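You operate a simulated robot arm through the tools that you are given. There is no shell and no other tool.

You are at the controls of a simulated two-armed robot. One attempt, no reset.

Task
Take the job carton from the steel bench top beside the vise and put it on the top of the packing bench. Put the blue-taped coil on the upper shelf under the packing bench away on the top of the coil bench. Pick up the blue t key with one hand, pass it to the other hand and put it on the low shelf of the tool bench. Put one of the silver two-peg blocks from the machine end of the tool bench in the large carton. Put the blue cap on the machine end of the tool bench away on the left side of the unit two table. Fetch the gold nut and set it on the orange thick copper disc on the machine end of the tool bench. Take the wide copper cup and leave it on top of the brown soap carton. The order is free. Set down upright: job carton.

Only the result counts: the job must be done as asked and must still hold three seconds after the hand-in. Knocking over, shifting, dropping, spilling or breaking anything else fails it. Lids that push on must go on centred and level and be pressed home; caps that screw on are set level and turned clockwise until they are tight.

Robot
Two 7-joint arms with three-finger grippers on one trunk, on a base that drives. Base frame: it is fixed to the floor where the robot stands at the start and does not move with it; the origin is under the middle of the robot, x ahead of it, y to its left, z up. Lengths are in mm, angles in rad, forces in N, time in s.
The left shoulder is at the start at [50, 154, 979], the right one opposite. With the tool pointing down near the work surface each hand reaches from about 180 to 640 mm from the robot's upright axis, wherever it stands, measured 20 degrees to its own side. Places, roughly: blue cap (5x5x3 cm) [-3600, 1300, 900]; blue t key (10x4x12 cm) [-3200, 900, 900]; blue-taped coil [250, -1750, 500]; gold nut (4x3x2 cm) [-3700, 1400, 800]; job carton [-750, 3250, 750]; large carton (20x15x8 cm) [1300, -300, 900]; left side of the unit two table (25x29 cm) [-1800, 13140, 720]; low shelf of the tool bench [-3600, 1000, 200]; silver two-peg block [-3500, 1000, 750]; soap carton [-4250, 1250, 1000]; thick copper disc (5x5x3 cm) [-3800, 1100, 900]; top of the coil bench [-11500, 7200, 800]; top of the packing bench [1000, -500, 800]; wide copper cup (6x6x3 cm) [-4000, 1200, 900]. Payload 2.69 kg a hand.
The TCP of each hand is the grasp point between the finger pads, 29 mm short of the fingertips. In the tool frame z runs along the fingers and y along their closing line. Largest opening 120 mm; the body of the gripper starts 78 mm behind the TCP.
Orientation is that of the tool frame in the base frame, as [roll, pitch, yaw] about the fixed x, y, z axes, in that order (R = Rz(yaw) Ry(pitch) Rx(roll)). With the fingers straight down and closing along the base's y, the tool's x points along the base's -x, its y along +y and its z along -z.

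Tools
- The arms move only by the tool play_rows. It takes "left_moves", "right_moves" or both (then of equal length, played together; a hand with none holds still); each is a list of rows, each a list of 7 numbers: the gripper command, from -1 (shut) to 1 (fully open), values between in proportion, then the shift along the tool's x, y, z in units of 30 mm (1.0 is 30 mm), then the turn, a rotation vector about the tool's x, y, z in units of 5 degrees (1.0 is 5 degrees). In form: [[claw, x, y, z, ax, ay, az], ...]. A call has 1 to 20 rows; each row shifts and turns the commanded pose from where the row before left it, along the tool's axes as they then stand. A call with a number of a shift or a turn outside -1 to 1 is refused whole. A row lasts 0.2 s, in which the tool goes at most 50 mm and 0.15 rad; a call with a longer step from one row to the next is refused whole, and so is a gripper value outside its range. A pose out of reach is approached as far as the arm can. The call stops where the force on the tool passes 40 N (or 10 N more than at its start, if that is more) or the arm is blocked; 0.2 s more then pass. Each finger halts on what it meets, pressing with about 21 N; the grip force reading is that of the motor and also rises with nothing between the fingers. The clock runs only during rows and for 0.2 s after the last one: add rows that do not move to give the fingers time. The reply holds the time, the measured pose of the TCP, the force on the tool along the base axes, the opening and the grip force, in the units named above and with some noise, with the torque about the TCP (base axes, N m) and any sound that the robot's microphone picked up.
- Cameras (640 x 400 px; columns grow to the right, rows downward): "scene" is now at [170.5, -2.6, 1150.9]; the picture's right is [-0.02, -1.00, 0.00], its down [-0.34, 0.01, -0.94] and it looks along [0.94, -0.02, -0.34] (base axes); focal length 214 px, centre (320, 200). "left" rides on the left gripper at [63, 0, -104] in its tool frame; the picture's right is [0.00, 1.00, 0.00], its down [-0.83, 0.00, -0.56] and it looks along [-0.56, 0.00, 0.83] (tool axes); focal length 275 px, centre (320, 200). "right" rides on the right gripper at [63, 0, -104] in its tool frame; the picture's right is [0.00, 1.00, 0.00], its down [-0.83, 0.00, -0.56] and it looks along [-0.56, 0.00, 0.83] (tool axes); focal length 275 px, centre (320, 200). There is no depth. A picture from a camera that has moved, and an enlarged one, comes with that camera's place and axes in the base frame and with its lens.
- get_image(camera): a new picture of that camera. No time passes.
- slide_trunk(by): slides the trunk up (or, below 0, down) by that many mm; the arms and the scene camera ride with it, the base frame stays. It gives what a move gives, with no picture.
- roll_base(legs): drives the robot by 1 to 6 legs, each [ahead, left, turn to the left] in mm, mm and rad, along the robot's own axes; the way and the turn of a leg run together, so that a leg with both is an arc; at most 1500 mm and 3.142 rad a leg. The arms and the cameras ride along, it lands a little off, and it stops where it bumps. It gives what a move gives.
- turn_head(pan, tilt): turns the head with the scene camera to pan (to the left, within 1.396 rad either way) and tilt (down, from -0.506 to 1.204), counted from straight ahead of the robot. It gives what a move gives.
- close_up(camera, box): a new picture of the part [left, top, right, bottom] of that camera's present view, enlarged. No time passes.
- sign_off(): hands the job in; it is judged then, once.

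Places have to be worked out from the pictures, the camera data and where the tool is seen. Open the grippers and draw the arms clear of the work before you hand the job in, unless the task says otherwise.

The tools are called by a JSON object that holds its "name" and its "arguments". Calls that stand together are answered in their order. play_rows: Moves the arms, as the interface text tells. Its arguments: {"type":"object","properties":{"left_moves":{"type":"array"},"right_moves":{"type":"array"}},"required":[]} The other tools are called the same way: slide_trunk (by) slides the trunk up or down; roll_base (legs) drives the base; turn_head (pan, tilt) turns the head that bears the scene camera; get_image (camera) takes a picture; close_up (camera, box) takes an enlarged picture of a part of a camera's view; sign_off () hands the job in.

At the start:

```text
time_s: 0.0
left_eef_pos: [411.9, 223.3, 1060.4]
left_orientation: [-3.139, 0.001, 3.141]
left_wrist_force: [1.0, 0.1, 0.0]
left_moment: [-0.01, -0.01, -0.01]
left_width: 119.7
left_finger_force: 0.1
right_eef_pos: [312.9, -141.9, 1088.7]
right_orientation: [-3.141, 0.0, -3.14]
right_wrist_force: [-0.1, 0.3, -0.2]
right_moment: [0.04, 0.02, 0.0]
right_width: 120.1
right_finger_force: 0.1
trunk travel left (down, up): [-350.0, 88.0]
robot x, y, heading: [-0.7, 0.1, 0.004]
head pan, tilt: [-0.019, 0.349]
```

scene: 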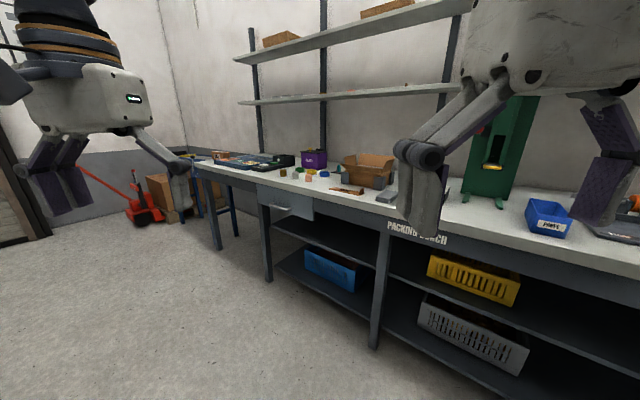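
right: 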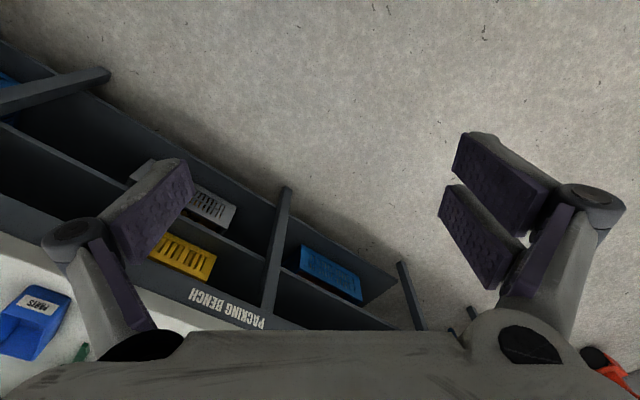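
left: 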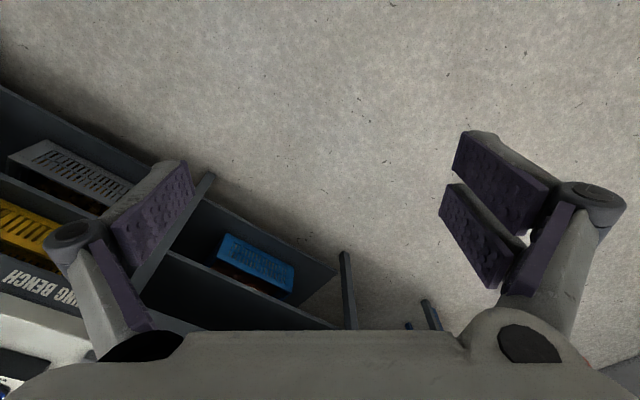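

I start by looking around from the starting place: first the head to the right to see the packing bench.

{"name": "turn_head", "arguments": {"pan": -1.2, "tilt": 0.5}}

{"name": "get_image", "arguments": {"camera": "scene"}}

{"name": "turn_head", "arguments": {"pan": 1.3, "tilt": 0.3}}

{"name": "get_image", "arguments": {"camera": "scene"}}

```text
time_s: 1.4
left_eef_pos: [411.0, 223.8, 1061.6]
left_orientation: [-3.141, 0.001, 3.141]
left_wrist_force: [-0.4, 0.6, -0.2]
left_moment: [-0.02, -0.01, -0.01]
left_width: 120.0
left_finger_force: 0.0
right_eef_pos: [313.2, -140.2, 1088.5]
right_orientation: [-3.141, 0.0, 3.142]
right_wrist_force: [-0.1, -0.3, -0.4]
right_moment: [-0.01, -0.01, 0.0]
right_width: 119.9
right_finger_force: 0.2
trunk travel left (down, up): [-350.0, 88.0]
robot x, y, heading: [-0.6, 2.2, 0.001]
head pan, tilt: [-1.201, 0.499]
```

```text
taken
camera scene: at [110.4, -85.6, 1137.1], right [-0.93, -0.36, 0.0], down [-0.17, 0.45, -0.88], along [0.32, -0.82, -0.48], focal length 214 px, centre (320, 200)
```

scene: 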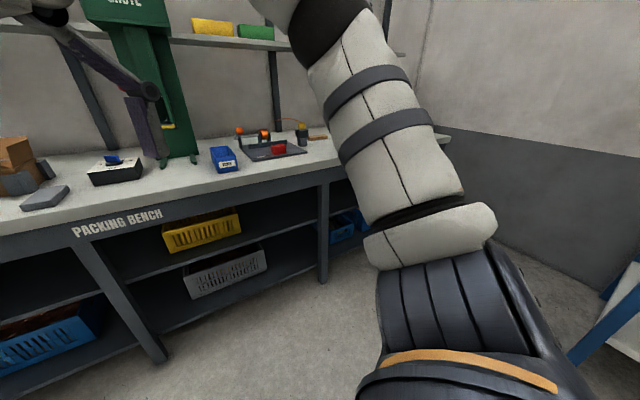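

```text
time_s: 3.7
left_eef_pos: [413.4, 224.1, 1061.1]
left_orientation: [-3.142, 0.002, 3.141]
left_wrist_force: [-0.6, 0.1, -0.5]
left_moment: [0.04, -0.01, 0.03]
left_width: 120.0
left_finger_force: 0.0
right_eef_pos: [312.8, -141.1, 1088.8]
right_orientation: [-3.141, 0.0, 3.141]
right_wrist_force: [0.9, 0.2, 1.1]
right_moment: [-0.01, -0.01, -0.04]
right_width: 120.0
right_finger_force: 0.0
trunk travel left (down, up): [-350.0, 88.0]
robot x, y, heading: [0.4, -2.0, -0.003]
head pan, tilt: [1.3, 0.3]
```

```text
taken
camera scene: at [102.4, 89.2, 1155.5], right [0.96, -0.27, 0.0], down [-0.08, -0.28, -0.96], along [0.26, 0.92, -0.3], focal length 214 px, centre (320, 200)
```

scene: 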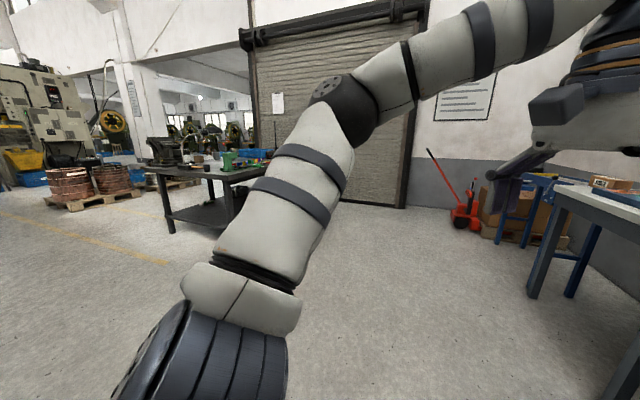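

The bench runs diagonally ahead-right of me and the steel bench with the vise stands to the left. I turn the base around on the spot to see the tool bench behind me.

{"name": "roll_base", "arguments": {"legs": [[0, 0, 1.57]]}}

{"name": "turn_head", "arguments": {"pan": 0.0, "tilt": 0.15}}

{"name": "get_image", "arguments": {"camera": "scene"}}

{"name": "turn_head", "arguments": {"pan": 1.0, "tilt": 0.15}}

{"name": "get_image", "arguments": {"camera": "scene"}}

```text
time_s: 7.9
left_eef_pos: [-220.5, 413.0, 1062.1]
left_orientation: [3.141, 0.001, -1.576]
left_wrist_force: [-0.6, -0.2, -0.5]
left_moment: [0.01, -0.01, 0.0]
left_width: 119.9
left_finger_force: 0.1
right_eef_pos: [141.8, 312.5, 1089.1]
right_orientation: [3.141, 0.001, -1.576]
right_wrist_force: [0.6, 0.1, -0.1]
right_moment: [0.0, 0.02, -0.01]
right_width: 120.0
right_finger_force: 0.1
trunk travel left (down, up): [-350.0, 88.0]
robot x, y, heading: [-0.9, 3.6, 1.562]
head pan, tilt: [1.3, 0.3]
```

```text
time_s: 9.3
left_eef_pos: [-221.1, 414.7, 1061.5]
left_orientation: [3.141, 0.001, -1.575]
left_wrist_force: [0.1, -0.6, 0.0]
left_moment: [0.07, 0.0, 0.02]
left_width: 119.9
left_finger_force: 0.1
right_eef_pos: [142.2, 312.0, 1088.1]
right_orientation: [3.141, 0.0, -1.576]
right_wrist_force: [-0.2, -0.1, 0.0]
right_moment: [-0.01, -0.01, 0.0]
right_width: 119.8
right_finger_force: 0.1
trunk travel left (down, up): [-350.0, 88.0]
robot x, y, heading: [0.9, 0.4, 1.566]
head pan, tilt: [0.0, 0.15]
```

```text
taken
camera scene: at [1.3, 168.8, 1169.5], right [1.0, 0.0, 0.0], down [0.0, -0.15, -0.99], along [0.0, 0.99, -0.15], focal length 214 px, centre (320, 200)
```

scene: 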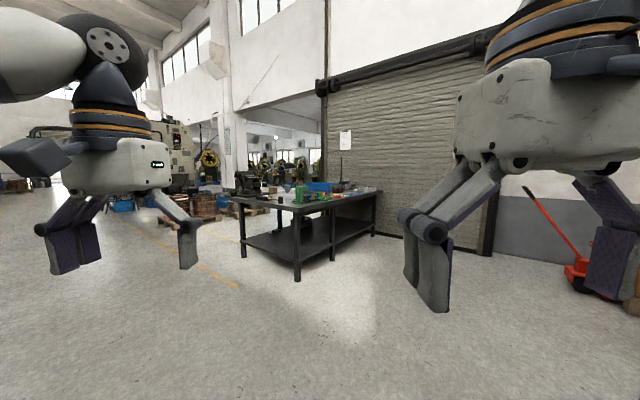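

```text
time_s: 10.6
left_eef_pos: [-221.4, 413.8, 1061.1]
left_orientation: [3.141, 0.001, -1.576]
left_wrist_force: [0.0, -0.1, -0.6]
left_moment: [0.03, 0.01, -0.01]
left_width: 120.3
left_finger_force: 0.1
right_eef_pos: [141.9, 311.2, 1088.9]
right_orientation: [3.141, 0.001, -1.578]
right_wrist_force: [-0.3, -0.9, 0.4]
right_moment: [0.02, 0.03, -0.01]
right_width: 120.2
right_finger_force: 0.0
trunk travel left (down, up): [-350.0, 88.0]
robot x, y, heading: [2.8, 1.8, 1.565]
head pan, tilt: [1.0, 0.15]
```

```text
taken
camera scene: at [-76.8, 126.7, 1169.5], right [0.55, 0.84, 0.0], down [0.13, -0.08, -0.99], along [-0.83, 0.54, -0.15], focal length 214 px, centre (320, 200)
```

scene: 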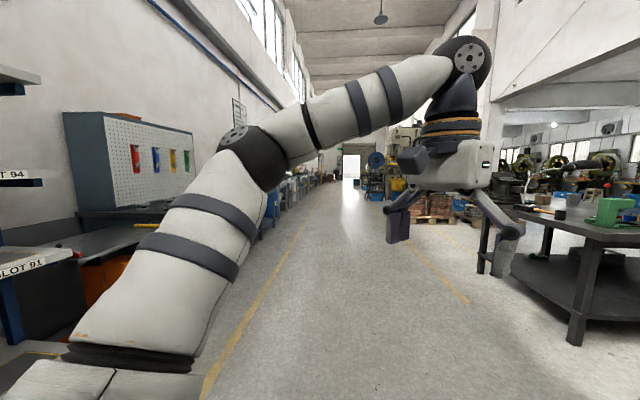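

The tool bench seems to be the one with the pegboard on the left wall. I turn further to face it.

{"name": "roll_base", "arguments": {"legs": [[0, 0, 1.57]]}}

{"name": "turn_head", "arguments": {"pan": 0.0, "tilt": 0.15}}

{"name": "get_image", "arguments": {"camera": "scene"}}

{"name": "turn_head", "arguments": {"pan": 0.6, "tilt": 0.15}}

{"name": "get_image", "arguments": {"camera": "scene"}}

```text
time_s: 14.8
left_eef_pos: [-414.9, -216.8, 1060.7]
left_orientation: [-3.141, 0.002, -0.014]
left_wrist_force: [0.1, 1.1, -0.4]
left_moment: [0.0, 0.0, 0.02]
left_width: 120.1
left_finger_force: 0.1
right_eef_pos: [-312.4, 145.4, 1087.6]
right_orientation: [-3.141, 0.0, -0.016]
right_wrist_force: [0.1, 0.4, 0.0]
right_moment: [-0.03, 0.04, 0.04]
right_width: 120.2
right_finger_force: 0.0
trunk travel left (down, up): [-350.0, 88.0]
robot x, y, heading: [0.3, 0.5, 3.119]
head pan, tilt: [1.0, 0.15]
```

```text
time_s: 16.1
left_eef_pos: [-416.3, -216.8, 1061.4]
left_orientation: [-3.14, 0.002, -0.016]
left_wrist_force: [-0.7, -0.3, 0.0]
left_moment: [0.02, -0.01, -0.02]
left_width: 119.8
left_finger_force: 0.0
right_eef_pos: [-311.5, 145.8, 1088.8]
right_orientation: [-3.141, -0.001, -0.017]
right_wrist_force: [0.1, 0.0, -0.3]
right_moment: [-0.02, 0.0, 0.02]
right_width: 120.2
right_finger_force: 0.0
trunk travel left (down, up): [-350.0, 88.0]
robot x, y, heading: [-0.6, 2.8, 3.125]
head pan, tilt: [0.0, 0.15]
```

```text
taken
camera scene: at [-169.1, 2.0, 1169.5], right [0.02, 1.0, 0.0], down [0.15, 0.0, -0.99], along [-0.99, 0.02, -0.15], focal length 214 px, centre (320, 200)
```

scene: 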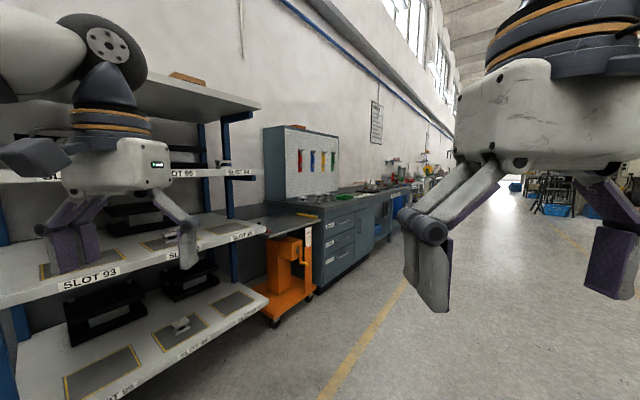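

```text
time_s: 17.1
left_eef_pos: [-416.8, -216.0, 1059.9]
left_orientation: [3.141, 0.002, -0.017]
left_wrist_force: [0.2, -0.4, -0.6]
left_moment: [0.01, -0.01, 0.01]
left_width: 119.7
left_finger_force: 0.1
right_eef_pos: [-311.0, 146.1, 1089.0]
right_orientation: [-3.14, 0.0, -0.017]
right_wrist_force: [0.1, -0.4, 0.3]
right_moment: [0.01, 0.01, 0.01]
right_width: 120.2
right_finger_force: 0.1
trunk travel left (down, up): [-350.0, 88.0]
robot x, y, heading: [0.3, -1.4, 3.126]
head pan, tilt: [0.6, 0.15]
```

```text
taken
camera scene: at [-153.8, -50.5, 1169.5], right [-0.55, 0.83, 0.0], down [0.12, 0.08, -0.99], along [-0.83, -0.54, -0.15], focal length 214 px, centre (320, 200)
```

scene: 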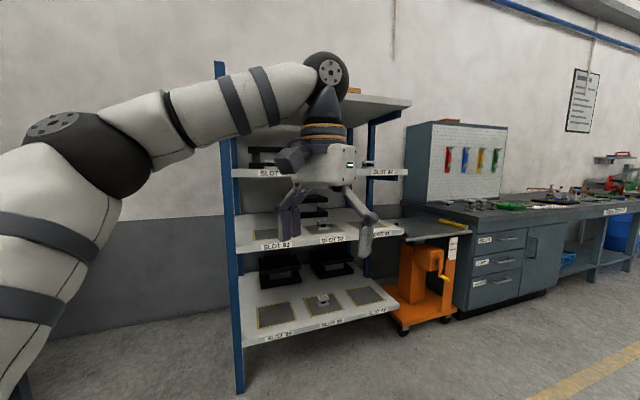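

The long bench beyond the orange cart must be the tool bench. I enlarge the right part of the view.

{"name": "turn_head", "arguments": {"pan": 0.1, "tilt": 0.15}}

{"name": "close_up", "arguments": {"camera": "scene", "box": [260, 130, 500, 280]}}

```text
time_s: 18.0
left_eef_pos: [-415.6, -216.7, 1060.9]
left_orientation: [3.141, 0.002, -0.016]
left_wrist_force: [0.5, -1.1, 1.0]
left_moment: [-0.01, 0.02, -0.03]
left_width: 120.1
left_finger_force: 0.0
right_eef_pos: [-311.5, 146.6, 1087.9]
right_orientation: [3.141, -0.001, -0.017]
right_wrist_force: [0.0, -0.1, 0.4]
right_moment: [-0.01, 0.01, 0.0]
right_width: 120.1
right_finger_force: 0.0
trunk travel left (down, up): [-350.0, 88.0]
robot x, y, heading: [-0.5, -2.3, 3.127]
head pan, tilt: [0.099, 0.15]
```

```text
2.67 times, centred on (380, 205) of scene
camera zoom: at [-168.8, -7.3, 1169.5], right [-0.08, 1.0, 0.0], down [0.15, 0.01, -0.99], along [-0.99, -0.08, -0.15], focal length 572 px, centre (160, 187)
```

zoom: 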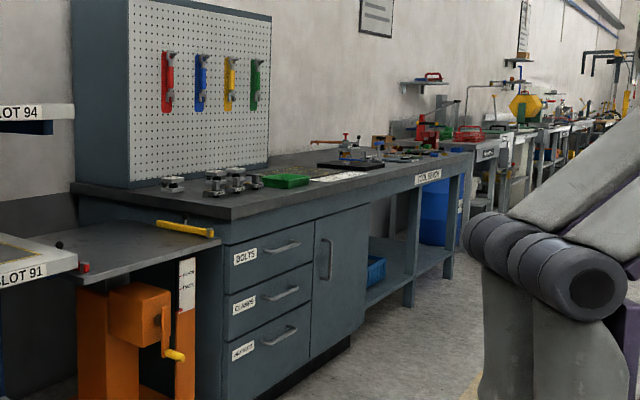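

The "TOOL BENCH" label is visible, and the bench runs along about 140° from roughly (-1770, 50) to (-3660, 1540), so the machine end is the far one. I turn to about 146° and drive partway up the aisle, then look again.

{"name": "roll_base", "arguments": {"legs": [[0, 0, -0.573], [1400, 0, 0], [700, 0, 0]]}}

{"name": "turn_head", "arguments": {"pan": 0.5, "tilt": 0.2}}

{"name": "get_image", "arguments": {"camera": "scene"}}

{"name": "close_up", "arguments": {"camera": "scene", "box": [200, 100, 520, 300]}}

```text
time_s: 30.1
left_eef_pos: [-2228.7, 1202.2, 1060.7]
left_orientation: [3.141, 0.002, -0.583]
left_wrist_force: [0.2, -0.3, 0.4]
left_moment: [-0.04, 0.03, -0.01]
left_width: 120.0
left_finger_force: 0.2
right_eef_pos: [-1945.2, 1452.8, 1088.3]
right_orientation: [3.142, 0.001, -0.583]
right_wrist_force: [-0.2, 0.0, 0.1]
right_moment: [0.0, 0.02, 0.0]
right_width: 120.2
right_finger_force: 0.2
trunk travel left (down, up): [-350.0, 88.0]
robot x, y, heading: [-1762.7, 1161.5, 2.555]
head pan, tilt: [0.099, 0.15]
```

```text
time_s: 30.9
left_eef_pos: [-2228.7, 1201.0, 1061.1]
left_orientation: [3.141, 0.003, -0.582]
left_wrist_force: [0.5, 0.6, -0.6]
left_moment: [-0.01, 0.0, 0.04]
left_width: 120.0
left_finger_force: 0.0
right_eef_pos: [-1945.5, 1451.0, 1089.3]
right_orientation: [3.141, -0.001, -0.584]
right_wrist_force: [0.1, 0.0, -0.8]
right_moment: [0.0, 0.01, 0.02]
right_width: 120.2
right_finger_force: 0.1
trunk travel left (down, up): [-350.0, 88.0]
robot x, y, heading: [-1756.6, 1161.8, 2.559]
head pan, tilt: [0.499, 0.201]
```

```text
taken
camera scene: at [-1917.7, 1210.6, 1164.8], right [0.08, 1.0, 0.0], down [0.2, -0.02, -0.98], along [-0.98, 0.08, -0.2], focal length 214 px, centre (320, 200)
```

scene: 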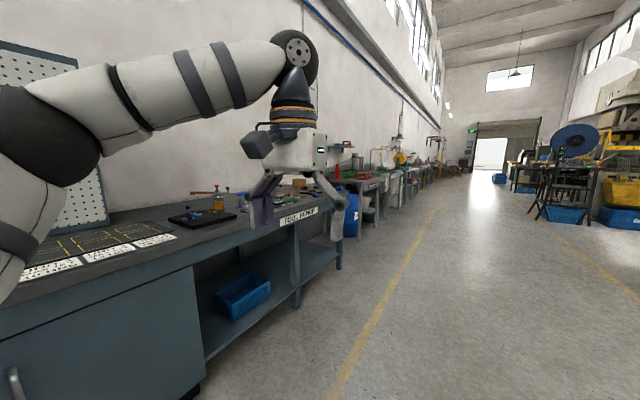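

```text
2.00 times, centred on (360, 200) of scene
camera zoom: at [-1917.7, 1210.6, 1164.8], right [0.08, 1.0, 0.0], down [0.2, -0.02, -0.98], along [-0.98, 0.08, -0.2], focal length 429 px, centre (240, 200)
```

zoom: 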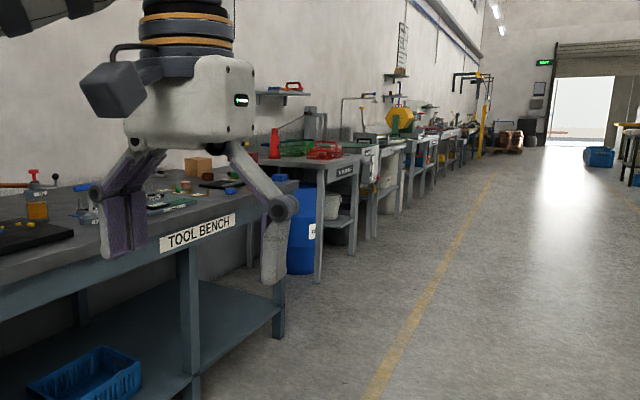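

The far end of the tool bench has its front corner near (-3980, 1600), with the bench running at about 137°. I drive to about 700 mm in front of the machine end and turn to face it.

{"name": "roll_base", "arguments": {"legs": [[0, 0, 0.155], [1400, 0, 0], [210, 0, 0], [0, 0, 1.265]]}}

{"name": "turn_head", "arguments": {"pan": 0.0, "tilt": 0.4}}

{"name": "get_image", "arguments": {"camera": "scene"}}

```text
time_s: 42.9
left_eef_pos: [-3322.4, 1391.1, 1061.8]
left_orientation: [-3.14, 0.001, 0.829]
left_wrist_force: [-0.4, -1.1, 0.1]
left_moment: [0.01, 0.02, 0.03]
left_width: 120.3
left_finger_force: 0.0
right_eef_pos: [-3524.1, 1709.9, 1089.5]
right_orientation: [-3.141, -0.001, 0.829]
right_wrist_force: [-0.2, 0.3, -0.1]
right_moment: [-0.01, 0.01, -0.01]
right_width: 120.1
right_finger_force: 0.2
trunk travel left (down, up): [-350.0, 88.0]
robot x, y, heading: [-3209.6, 1845.2, -2.315]
head pan, tilt: [0.499, 0.201]
```

```text
time_s: 43.9
left_eef_pos: [-3322.8, 1390.8, 1061.1]
left_orientation: [-3.141, 0.002, 0.829]
left_wrist_force: [-0.5, -0.3, 0.2]
left_moment: [0.01, 0.0, 0.03]
left_width: 119.9
left_finger_force: 0.1
right_eef_pos: [-3525.4, 1709.2, 1089.6]
right_orientation: [3.141, -0.001, 0.827]
right_wrist_force: [-0.1, -0.2, -0.7]
right_moment: [0.0, 0.02, 0.0]
right_width: 120.3
right_finger_force: 0.1
trunk travel left (down, up): [-350.0, 88.0]
robot x, y, heading: [-3212.5, 1846.4, -2.314]
head pan, tilt: [0.0, 0.4]
```

```text
taken
camera scene: at [-3323.0, 1719.7, 1146.3], right [-0.74, 0.68, 0.0], down [0.26, 0.29, -0.92], along [-0.62, -0.68, -0.39], focal length 214 px, centre (320, 200)
```

scene: 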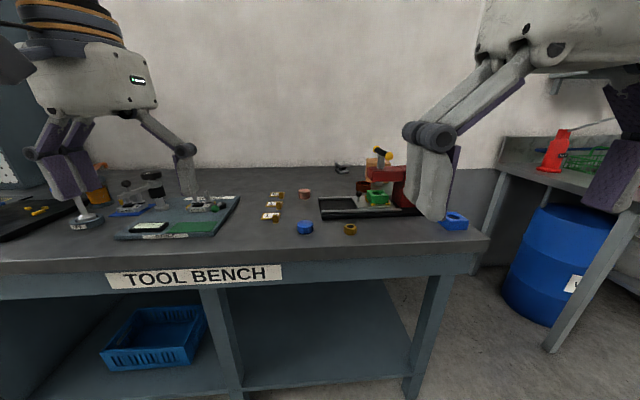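

Now the machine end is in view. I take an enlarged look at the objects.

{"name": "close_up", "arguments": {"camera": "scene", "box": [220, 140, 380, 240]}}

{"name": "close_up", "arguments": {"camera": "scene", "box": [330, 130, 490, 230]}}

{"name": "close_up", "arguments": {"camera": "scene", "box": [0, 150, 240, 260]}}

```text
4.00 times, centred on (300, 190) of scene
camera zoom: at [-3323.0, 1719.7, 1146.3], right [-0.74, 0.68, 0.0], down [0.26, 0.29, -0.92], along [-0.62, -0.68, -0.39], focal length 858 px, centre (400, 240)
```

zoom: 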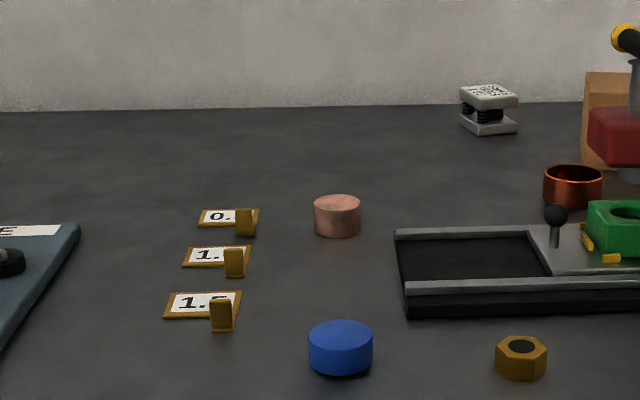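

```text
4.00 times, centred on (410, 180) of scene
camera zoom: at [-3323.0, 1719.7, 1146.3], right [-0.74, 0.68, 0.0], down [0.26, 0.29, -0.92], along [-0.62, -0.68, -0.39], focal length 858 px, centre (-40, 280)
```

zoom: 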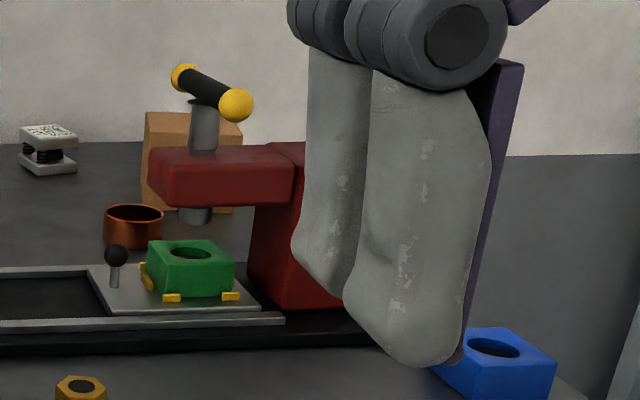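

```text
2.67 times, centred on (120, 205) of scene
camera zoom: at [-3323.0, 1719.7, 1146.3], right [-0.74, 0.68, 0.0], down [0.26, 0.29, -0.92], along [-0.62, -0.68, -0.39], focal length 572 px, centre (853, 187)
```

zoom: 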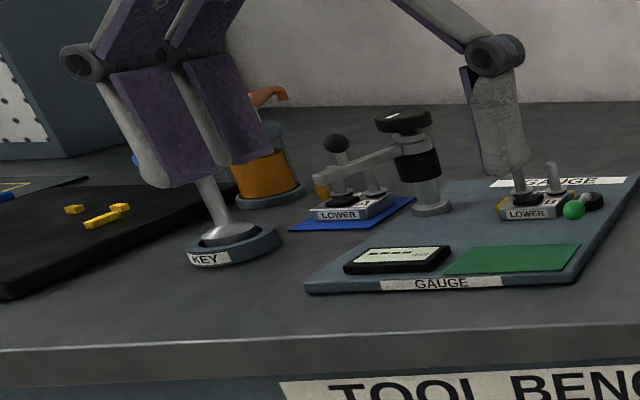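

The cap, nut, disc, cup, soap carton, labelled "KEY" holder and "LOWER" silver blocks are visible, and the bench top works out at about z≈800. I raise both hands for clear views, then look down to see my own base footprint.

{"name": "play_rows", "arguments": {"left_moves": [[1, 0, 0, -1, 0, 0, 0], [1, 0, 0, -1, 0, 0, 0], [1, 0, 0, -1, 0, 0, 0], [1, 0, 0, -1, 0, 0, 0]], "right_moves": [[1, 0, 0, -1, 0, 0, 0], [1, 0, 0, -1, 0, 0, 0], [1, 0, 0, -1, 0, 0, 0], [1, 0, 0, -1, 0, 0, 0]]}}

{"name": "turn_head", "arguments": {"pan": 0.0, "tilt": 1.2}}

{"name": "get_image", "arguments": {"camera": "scene"}}

```text
time_s: 44.9
left_eef_pos: [-3350.3, 1388.2, 1107.9]
left_orientation: [-3.14, 0.004, 0.828]
left_wrist_force: [0.0, -0.3, 0.2]
left_moment: [0.0, 0.03, -0.02]
left_width: 120.2
left_finger_force: 0.0
left hand out of reach, approached as far as the arm can: row 2, 3, 4
right_eef_pos: [-3506.3, 1683.3, 1114.8]
right_orientation: [3.141, 0.0, 0.831]
right_wrist_force: [0.2, -0.7, 0.3]
right_moment: [0.04, 0.04, -0.04]
right_width: 119.8
right_finger_force: 0.1
right hand out of reach, approached as far as the arm can: row 1, 2, 3, 4
trunk travel left (down, up): [-350.0, 88.0]
robot x, y, heading: [-3207.4, 1845.1, -2.318]
head pan, tilt: [0.0, 0.4]
```

```text
time_s: 46.0
left_eef_pos: [-3349.5, 1387.5, 1107.7]
left_orientation: [-3.141, 0.004, 0.829]
left_wrist_force: [1.2, 0.5, 0.1]
left_moment: [-0.03, 0.02, 0.01]
left_width: 120.2
left_finger_force: 0.0
right_eef_pos: [-3507.6, 1684.2, 1114.5]
right_orientation: [3.14, 0.0, 0.83]
right_wrist_force: [0.6, 0.4, -1.2]
right_moment: [0.04, 0.07, -0.02]
right_width: 119.7
right_finger_force: 0.1
trunk travel left (down, up): [-350.0, 88.0]
robot x, y, heading: [-3206.9, 1847.0, -2.313]
head pan, tilt: [0.0, 1.201]
```

```text
taken
camera scene: at [-3298.5, 1746.6, 1083.7], right [-0.74, 0.68, 0.0], down [0.63, 0.68, -0.37], along [-0.25, -0.27, -0.93], focal length 214 px, centre (320, 200)
```

scene: 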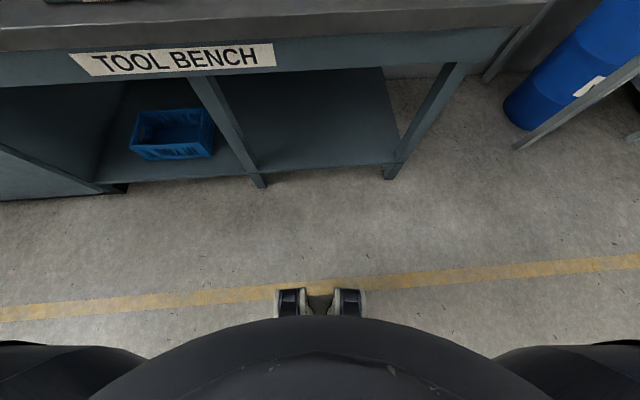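

The base is compact (front caster only ~100 mm ahead of my axis), so I can come close to the bench. Now I look at the left part where the key stands.

{"name": "turn_head", "arguments": {"pan": 0.5, "tilt": 0.5}}

{"name": "get_image", "arguments": {"camera": "scene"}}

{"name": "get_image", "arguments": {"camera": "left"}}

{"name": "get_image", "arguments": {"camera": "right"}}

```text
time_s: 47.0
left_eef_pos: [-3348.5, 1389.1, 1106.7]
left_orientation: [-3.139, 0.003, 0.828]
left_wrist_force: [-0.4, -0.3, 0.1]
left_moment: [0.0, 0.02, -0.02]
left_width: 120.1
left_finger_force: 0.0
right_eef_pos: [-3506.9, 1683.2, 1114.3]
right_orientation: [3.14, 0.0, 0.829]
right_wrist_force: [0.0, 0.0, 0.2]
right_moment: [-0.02, 0.02, -0.01]
right_width: 120.2
right_finger_force: 0.1
trunk travel left (down, up): [-350.0, 88.0]
robot x, y, heading: [-3206.3, 1847.5, -2.311]
head pan, tilt: [0.499, 0.499]
```

```text
taken
camera scene: at [-3282.4, 1699.7, 1137.0], right [-0.97, 0.24, 0.0], down [0.12, 0.47, -0.88], along [-0.21, -0.85, -0.48], focal length 214 px, centre (320, 200)
```

scene: 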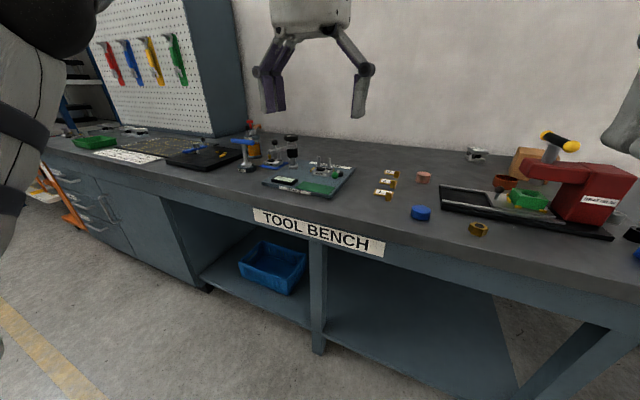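

```text
taken
camera left: at [-3307.0, 1434.8, 1211.5], right [0.73, -0.68, 0.0], down [-0.56, -0.61, 0.56], along [-0.38, -0.41, -0.83], focal length 275 px, centre (320, 200)
```

left: 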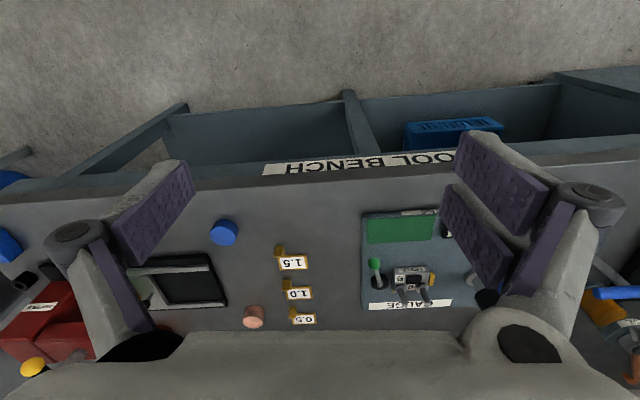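

```text
taken
camera right: at [-3463.9, 1730.3, 1219.5], right [0.74, -0.67, 0.0], down [-0.56, -0.61, 0.56], along [-0.37, -0.41, -0.83], focal length 275 px, centre (320, 200)
```

right: 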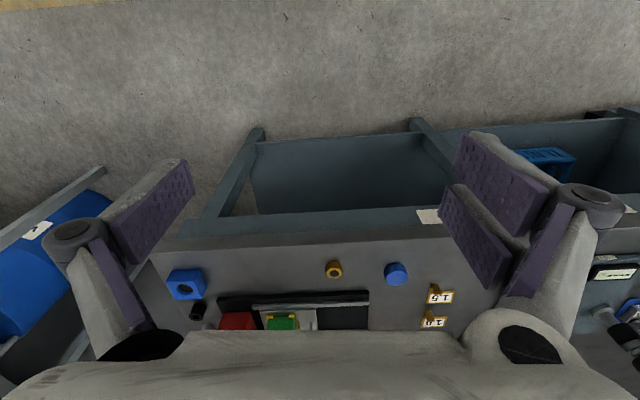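

The blue T-handled key stands in its "KEY" ring on the left. I enlarge it and the gauge-tray area.

{"name": "close_up", "arguments": {"camera": "scene", "box": [200, 110, 300, 180]}}

{"name": "close_up", "arguments": {"camera": "scene", "box": [260, 130, 380, 210]}}

{"name": "close_up", "arguments": {"camera": "scene", "box": [400, 120, 640, 270]}}

{"name": "close_up", "arguments": {"camera": "left", "box": [200, 200, 500, 340]}}

```text
5.71 times, centred on (250, 145) of scene
camera zoom: at [-3282.4, 1699.7, 1137.0], right [-0.97, 0.24, 0.0], down [0.12, 0.47, -0.88], along [-0.21, -0.85, -0.48], focal length 1226 px, centre (720, 514)
```

zoom: 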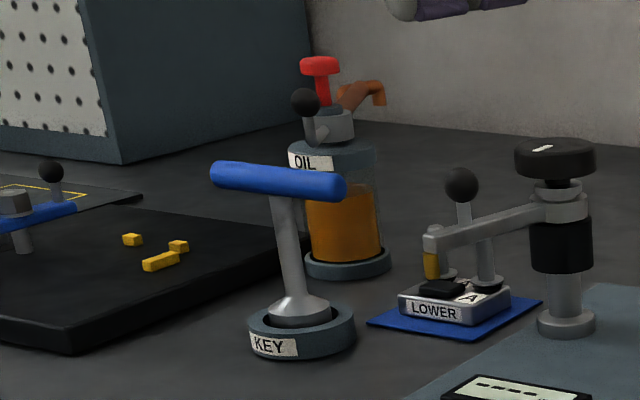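

```text
5.00 times, centred on (320, 170) of scene
camera zoom: at [-3282.4, 1699.7, 1137.0], right [-0.97, 0.24, 0.0], down [0.12, 0.47, -0.88], along [-0.21, -0.85, -0.48], focal length 1072 px, centre (320, 350)
```

zoom: 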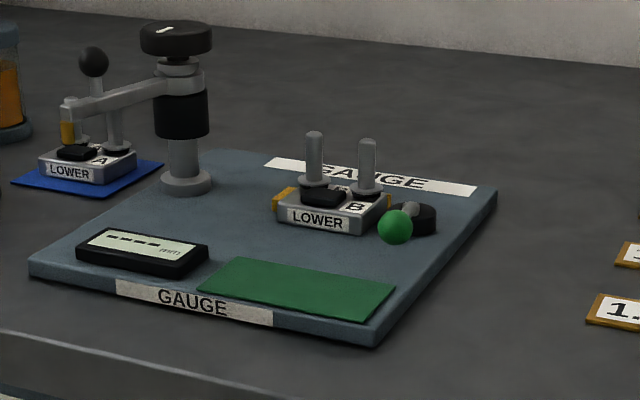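

```text
2.67 times, centred on (520, 195) of scene
camera zoom: at [-3282.4, 1699.7, 1137.0], right [-0.97, 0.24, 0.0], down [0.12, 0.47, -0.88], along [-0.21, -0.85, -0.48], focal length 572 px, centre (-213, 213)
```

zoom: 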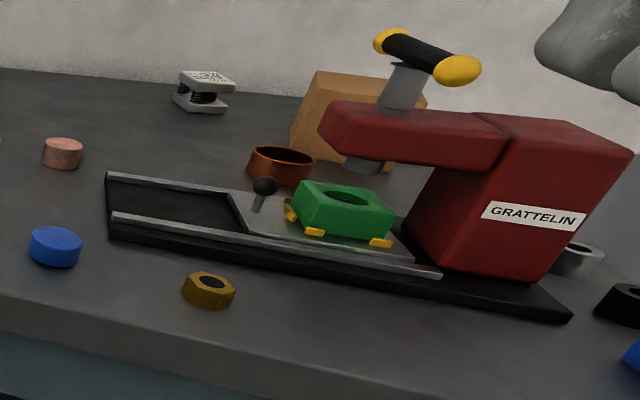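

```text
2.13 times, centred on (350, 270) of left
camera zoom: at [-3307.0, 1434.8, 1211.5], right [0.73, -0.68, 0.0], down [-0.56, -0.61, 0.56], along [-0.38, -0.41, -0.83], focal length 587 px, centre (256, 51)
```

zoom: 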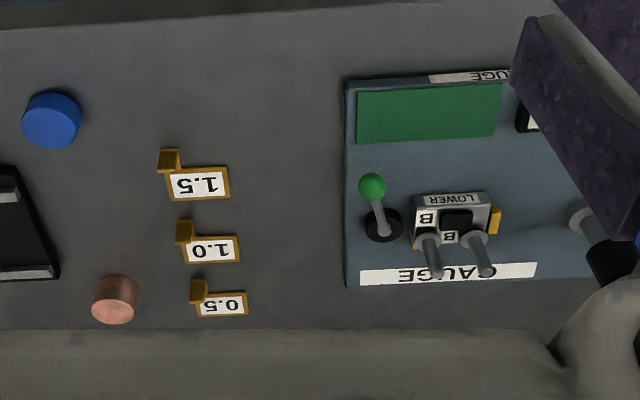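

The key's handle is near (-3188, 765, 915) and block "LOWER B" near (-3480, 933, 825). I move left along the bench and closer, keeping the hands high above everything.

{"name": "roll_base", "arguments": {"legs": [[0, 560, 0.0], [200, 0, 0]]}}

{"name": "turn_head", "arguments": {"pan": 0.0, "tilt": 0.7}}

{"name": "get_image", "arguments": {"camera": "scene"}}

{"name": "get_image", "arguments": {"camera": "left"}}

```text
time_s: 53.0
left_eef_pos: [-3064.3, 867.2, 1107.6]
left_orientation: [-3.14, 0.003, 0.842]
left_wrist_force: [0.0, 0.0, 0.0]
left_moment: [0.01, -0.02, 0.01]
left_width: 120.0
left_finger_force: 0.1
right_eef_pos: [-3225.2, 1161.2, 1114.2]
right_orientation: [3.139, -0.001, 0.84]
right_wrist_force: [0.6, 0.2, -0.5]
right_moment: [0.0, -0.04, 0.01]
right_width: 120.1
right_finger_force: 0.1
trunk travel left (down, up): [-350.0, 88.0]
robot x, y, heading: [-2933.4, 1329.0, -2.301]
head pan, tilt: [0.499, 0.499]
```

```text
time_s: 53.9
left_eef_pos: [-3064.2, 866.7, 1106.8]
left_orientation: [3.141, 0.005, 0.842]
left_wrist_force: [-0.6, -0.1, -0.3]
left_moment: [0.01, -0.01, 0.0]
left_width: 119.7
left_finger_force: 0.0
right_eef_pos: [-3224.9, 1162.0, 1115.2]
right_orientation: [3.141, 0.004, 0.841]
right_wrist_force: [0.3, 0.5, -0.2]
right_moment: [-0.04, 0.04, -0.03]
right_width: 120.2
right_finger_force: 0.1
trunk travel left (down, up): [-350.0, 88.0]
robot x, y, heading: [-2931.8, 1325.4, -2.299]
head pan, tilt: [0.0, 0.7]
```

```text
taken
camera scene: at [-3036.6, 1205.1, 1119.4], right [-0.75, 0.67, 0.0], down [0.43, 0.48, -0.77], along [-0.51, -0.57, -0.64], focal length 214 px, centre (320, 200)
```

scene: 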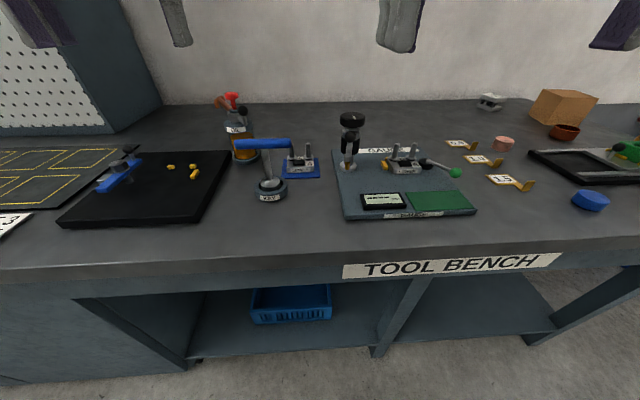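

```text
taken
camera left: at [-3022.2, 914.7, 1211.5], right [0.74, -0.67, 0.0], down [-0.56, -0.62, 0.56], along [-0.37, -0.41, -0.83], focal length 275 px, centre (320, 200)
```

left: 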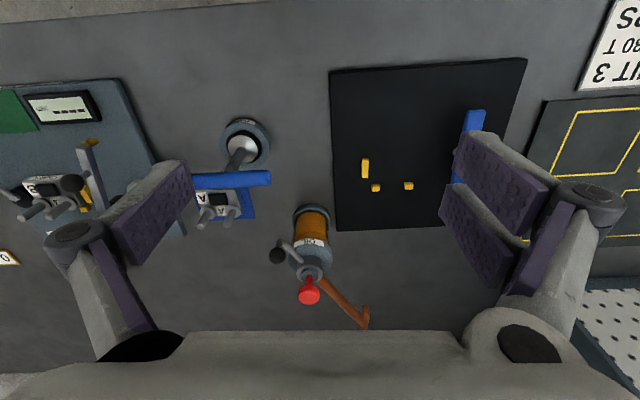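

With two views I re-triangulate: the bench top is at about z≈840, the key ring near (-3196, 875) and the key handle near (-3197, 874, 952), parallel to my lateral axis. I enlarge the relevant regions to check.

{"name": "close_up", "arguments": {"camera": "scene", "box": [210, 90, 350, 210]}}

{"name": "close_up", "arguments": {"camera": "scene", "box": [320, 100, 480, 220]}}

{"name": "close_up", "arguments": {"camera": "left", "box": [180, 90, 400, 340]}}

```text
3.33 times, centred on (280, 150) of scene
camera zoom: at [-3036.6, 1205.1, 1119.4], right [-0.75, 0.67, 0.0], down [0.43, 0.48, -0.77], along [-0.51, -0.57, -0.64], focal length 715 px, centre (453, 367)
```

zoom: 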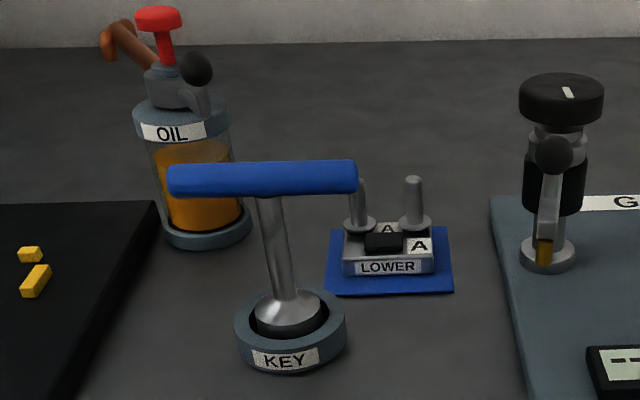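

```text
3.33 times, centred on (400, 160) of scene
camera zoom: at [-3036.6, 1205.1, 1119.4], right [-0.75, 0.67, 0.0], down [0.43, 0.48, -0.77], along [-0.51, -0.57, -0.64], focal length 715 px, centre (53, 333)
```

zoom: 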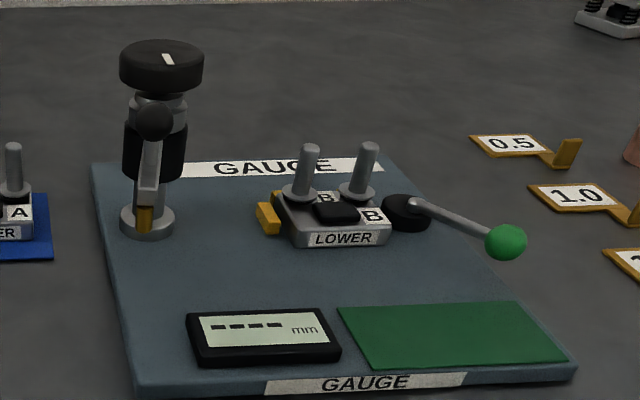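

```text
1.60 times, centred on (290, 215) of left
camera zoom: at [-3022.2, 914.7, 1211.5], right [0.74, -0.67, 0.0], down [-0.56, -0.62, 0.56], along [-0.37, -0.41, -0.83], focal length 440 px, centre (368, 176)
```

zoom: 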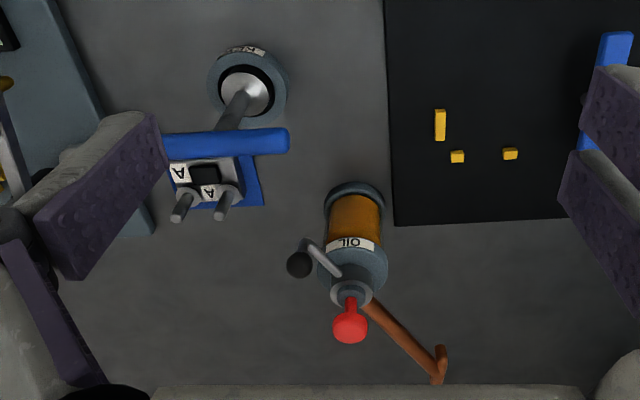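

The free block is "LOWER A" on the blue mat (B is clamped by the green lever). First the key: I rotate the left hand by 90° about its axis so it closes along depth, with its camera to the left.

{"name": "play_rows", "arguments": {"left_moves": [[1, 0, 0, 0, 0, 0, 1], [1, 0, 0, 0, 0, 0, 1], [1, 0, 0, 0, 0, 0, 1], [1, 0, 0, 0, 0, 0, 1], [1, 0, 0, 0, 0, 0, 1], [1, 0, 0, 0, 0, 0, 1], [1, 0, 0, 0, 0, 0, 1], [1, 0, 0, 0, 0, 0, 1], [1, 0, 0, 0, 0, 0, 1], [1, 0, 0, 0, 0, 0, 1], [1, 0, 0, 0, 0, 0, 1], [1, 0, 0, 0, 0, 0, 1], [1, 0, 0, 0, 0, 0, 1], [1, 0, 0, 0, 0, 0, 1], [1, 0, 0, 0, 0, 0, 1], [1, 0, 0, 0, 0, 0, 1], [1, 0, 0, 0, 0, 0, 1], [1, 0, 0, 0, 0, 0, 1]]}}

{"name": "get_image", "arguments": {"camera": "left"}}

{"name": "get_image", "arguments": {"camera": "scene"}}

```text
time_s: 57.7
left_eef_pos: [-3064.1, 867.8, 1106.5]
left_orientation: [3.138, 0.002, -0.732]
left_wrist_force: [-0.6, 0.3, 0.5]
left_moment: [0.01, -0.01, -0.01]
left_width: 120.3
left_finger_force: 0.1
right_eef_pos: [-3225.2, 1162.7, 1114.3]
right_orientation: [3.142, 0.001, 0.841]
right_wrist_force: [-0.1, 0.5, -0.8]
right_moment: [0.0, -0.02, 0.02]
right_width: 120.2
right_finger_force: 0.0
trunk travel left (down, up): [-350.0, 88.0]
robot x, y, heading: [-2930.9, 1325.5, -2.299]
head pan, tilt: [0.0, 0.7]
```

```text
taken
camera left: at [-3017.8, 825.6, 1211.4], right [-0.67, -0.74, 0.0], down [-0.61, 0.56, 0.56], along [-0.41, 0.37, -0.83], focal length 275 px, centre (320, 200)
```

left: 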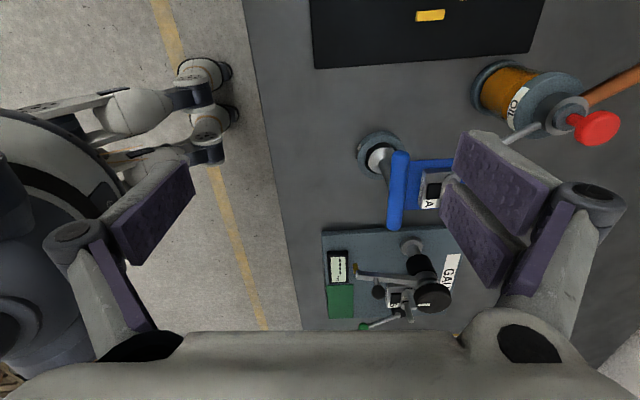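

```text
taken
camera scene: at [-3036.6, 1205.2, 1119.4], right [-0.74, 0.67, 0.0], down [0.43, 0.48, -0.76], along [-0.51, -0.57, -0.64], focal length 214 px, centre (320, 200)
```

scene: 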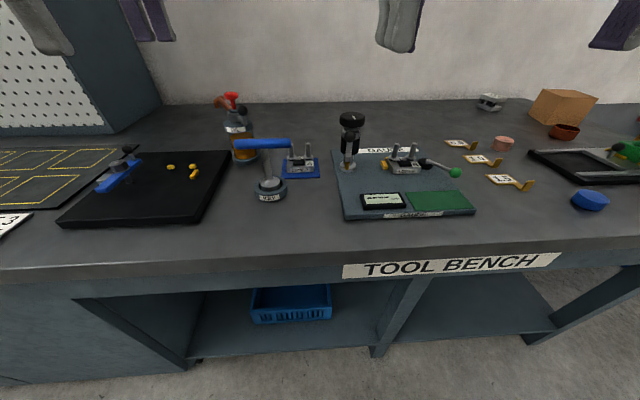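

The rotation worked and the left camera confirms the bar centre near (-3196, 872). I move the left hand above it, at height, with the opening at about 60 mm.

{"name": "play_rows", "arguments": {"left_moves": [[0.6, -0.84, 0.71, 0, 0, 0, 0], [0.3, -0.84, 0.71, 0, 0, 0, 0], [0, -0.84, 0.71, 0, 0, 0, 0], [0, -0.84, 0.71, 0, 0, 0, 0], [0, 0, 0, 0, 0, 0, 0]]}}

{"name": "get_image", "arguments": {"camera": "left"}}

{"name": "get_image", "arguments": {"camera": "scene"}}

```text
time_s: 58.9
left_eef_pos: [-3147.3, 872.2, 1103.5]
left_orientation: [-3.141, 0.002, -0.73]
left_wrist_force: [0.1, 0.8, -0.3]
left_moment: [-0.03, 0.0, 0.0]
left_width: 59.8
left_finger_force: 0.0
left hand out of reach, approached as far as the arm can: row 3, 4
right_eef_pos: [-3224.7, 1161.4, 1115.1]
right_orientation: [3.139, 0.003, 0.84]
right_wrist_force: [0.7, -1.1, -0.8]
right_moment: [-0.01, -0.08, -0.03]
right_width: 120.0
right_finger_force: 0.0
trunk travel left (down, up): [-350.0, 88.0]
robot x, y, heading: [-2927.9, 1324.4, -2.301]
head pan, tilt: [0.0, 0.7]
```

```text
taken
camera left: at [-3100.4, 830.1, 1207.6], right [-0.67, -0.74, 0.0], down [-0.62, 0.56, 0.56], along [-0.41, 0.37, -0.83], focal length 275 px, centre (320, 200)
```

left: 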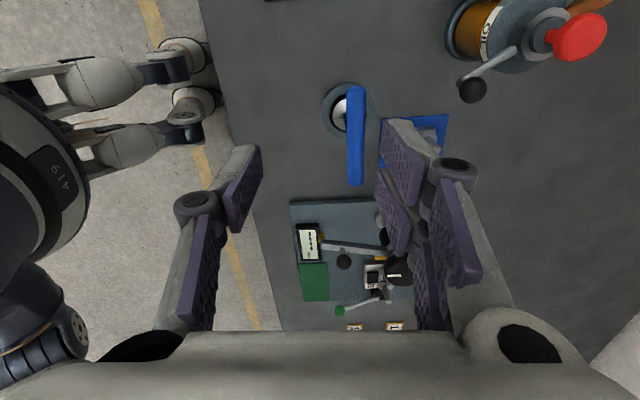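

```text
taken
camera scene: at [-3036.6, 1205.4, 1119.4], right [-0.74, 0.67, 0.0], down [0.43, 0.48, -0.77], along [-0.51, -0.57, -0.64], focal length 214 px, centre (320, 200)
```

scene: 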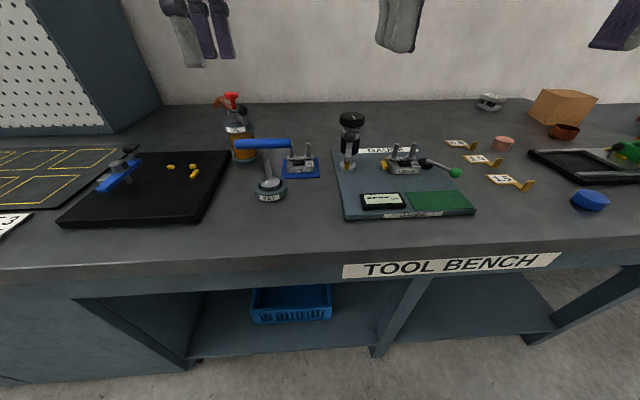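

I reached a height limit at that distance. I go down to z≈1010 while completing the move over the bar.

{"name": "play_rows", "arguments": {"left_moves": [[0, 0, 0, 0.9, 0, 0, 0], [0, -0.3, 0.28, 0.75, 0, 0, 0], [0, -0.3, 0.28, 0.75, 0, 0, 0], [0, -0.3, 0.28, 0.7, 0, 0, 0], [0, -0.3, 0.28, 0, 0, 0, 0], [0, 0, 0, 0, 0, 0, 0]]}}

{"name": "get_image", "arguments": {"camera": "left"}}

{"name": "get_image", "arguments": {"camera": "scene"}}

```text
time_s: 60.3
left_eef_pos: [-3197.0, 870.9, 1012.5]
left_orientation: [3.137, 0.002, -0.731]
left_wrist_force: [0.0, 0.6, 0.5]
left_moment: [0.02, 0.01, -0.03]
left_width: 59.9
left_finger_force: 0.1
right_eef_pos: [-3224.9, 1161.3, 1115.1]
right_orientation: [3.14, 0.001, 0.841]
right_wrist_force: [-0.4, -0.5, 0.6]
right_moment: [0.0, -0.03, 0.0]
right_width: 120.0
right_finger_force: 0.1
trunk travel left (down, up): [-350.0, 88.0]
robot x, y, heading: [-2932.2, 1326.7, -2.299]
head pan, tilt: [0.0, 0.7]
```

```text
taken
camera left: at [-3149.9, 828.3, 1116.2], right [-0.67, -0.74, 0.0], down [-0.62, 0.56, 0.56], along [-0.42, 0.37, -0.83], focal length 275 px, centre (320, 200)
```

left: 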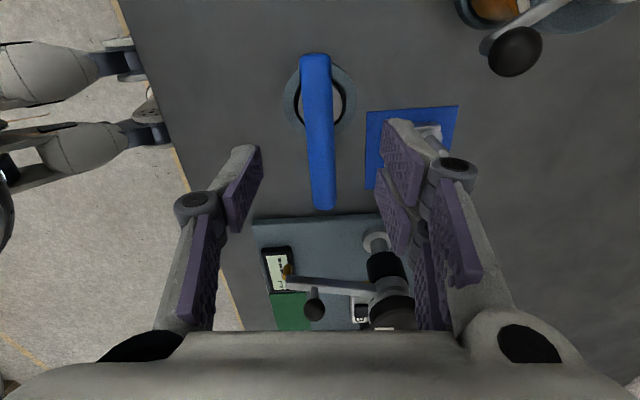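

```text
taken
camera scene: at [-3036.5, 1205.2, 1119.4], right [-0.74, 0.67, 0.0], down [0.43, 0.48, -0.77], along [-0.51, -0.57, -0.64], focal length 214 px, centre (320, 200)
```

scene: 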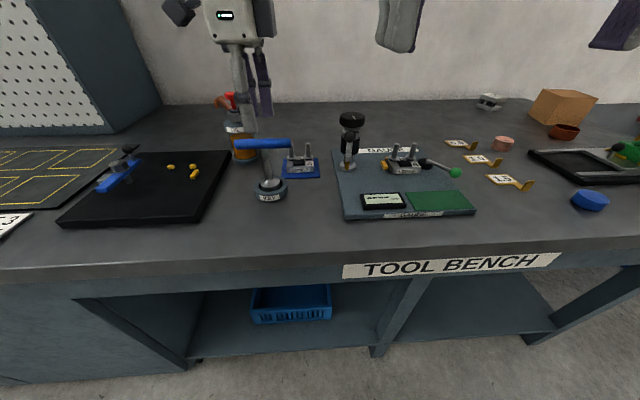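

The bar is centred in the gripper to within a few millimetres (about 6 mm to the right). I shift, descend to z≈962 and close.

{"name": "play_rows", "arguments": {"left_moves": [[0, -0.2, 0, 0.6, 0, 0, 0], [0, 0, 0, 0.6, 0, 0, 0], [0, 0, 0, 0.48, 0, 0, 0], [0, 0, 0, 0, 0, 0, 0], [-1, 0, 0, 0, 0, 0, 0], [-1, 0, 0, 0, 0, 0, 0], [-1, 0, 0, 0, 0, 0, 0], [-1, 0, 0, 0, 0, 0, 0]]}}

{"name": "get_image", "arguments": {"camera": "left"}}

{"name": "get_image", "arguments": {"camera": "scene"}}

```text
time_s: 62.1
left_eef_pos: [-3201.2, 873.3, 959.5]
left_orientation: [3.138, 0.0, -0.73]
left_wrist_force: [-0.2, -0.2, 1.1]
left_moment: [0.13, 0.11, -0.06]
left_width: 16.6
left_finger_force: 20.8
right_eef_pos: [-3224.1, 1160.9, 1115.7]
right_orientation: [3.14, 0.0, 0.842]
right_wrist_force: [0.3, 0.4, 0.0]
right_moment: [-0.02, -0.01, 0.02]
right_width: 120.1
right_finger_force: 0.0
trunk travel left (down, up): [-350.0, 88.0]
robot x, y, heading: [-2927.9, 1325.5, -2.299]
head pan, tilt: [0.0, 0.7]
```

```text
taken
camera left: at [-3154.7, 831.6, 1064.5], right [-0.67, -0.74, 0.0], down [-0.62, 0.56, 0.56], along [-0.42, 0.37, -0.83], focal length 275 px, centre (320, 200)
```

left: 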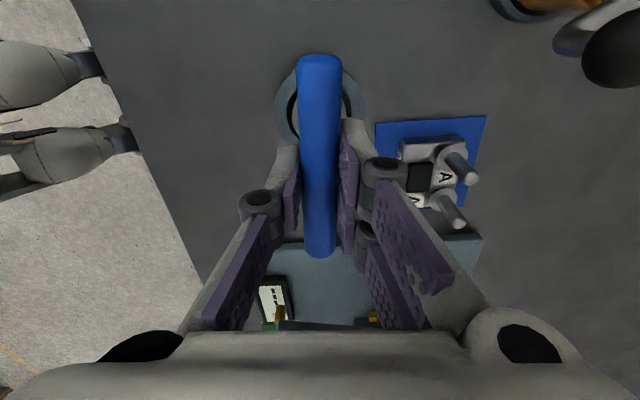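

```text
taken
camera scene: at [-3036.6, 1205.2, 1119.4], right [-0.74, 0.67, 0.0], down [0.43, 0.48, -0.76], along [-0.51, -0.57, -0.64], focal length 214 px, centre (320, 200)
```

scene: 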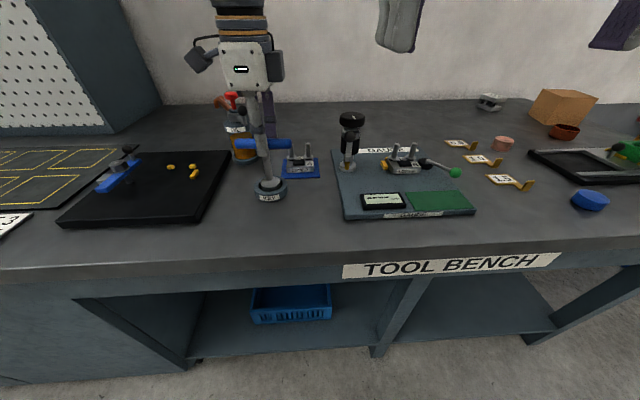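

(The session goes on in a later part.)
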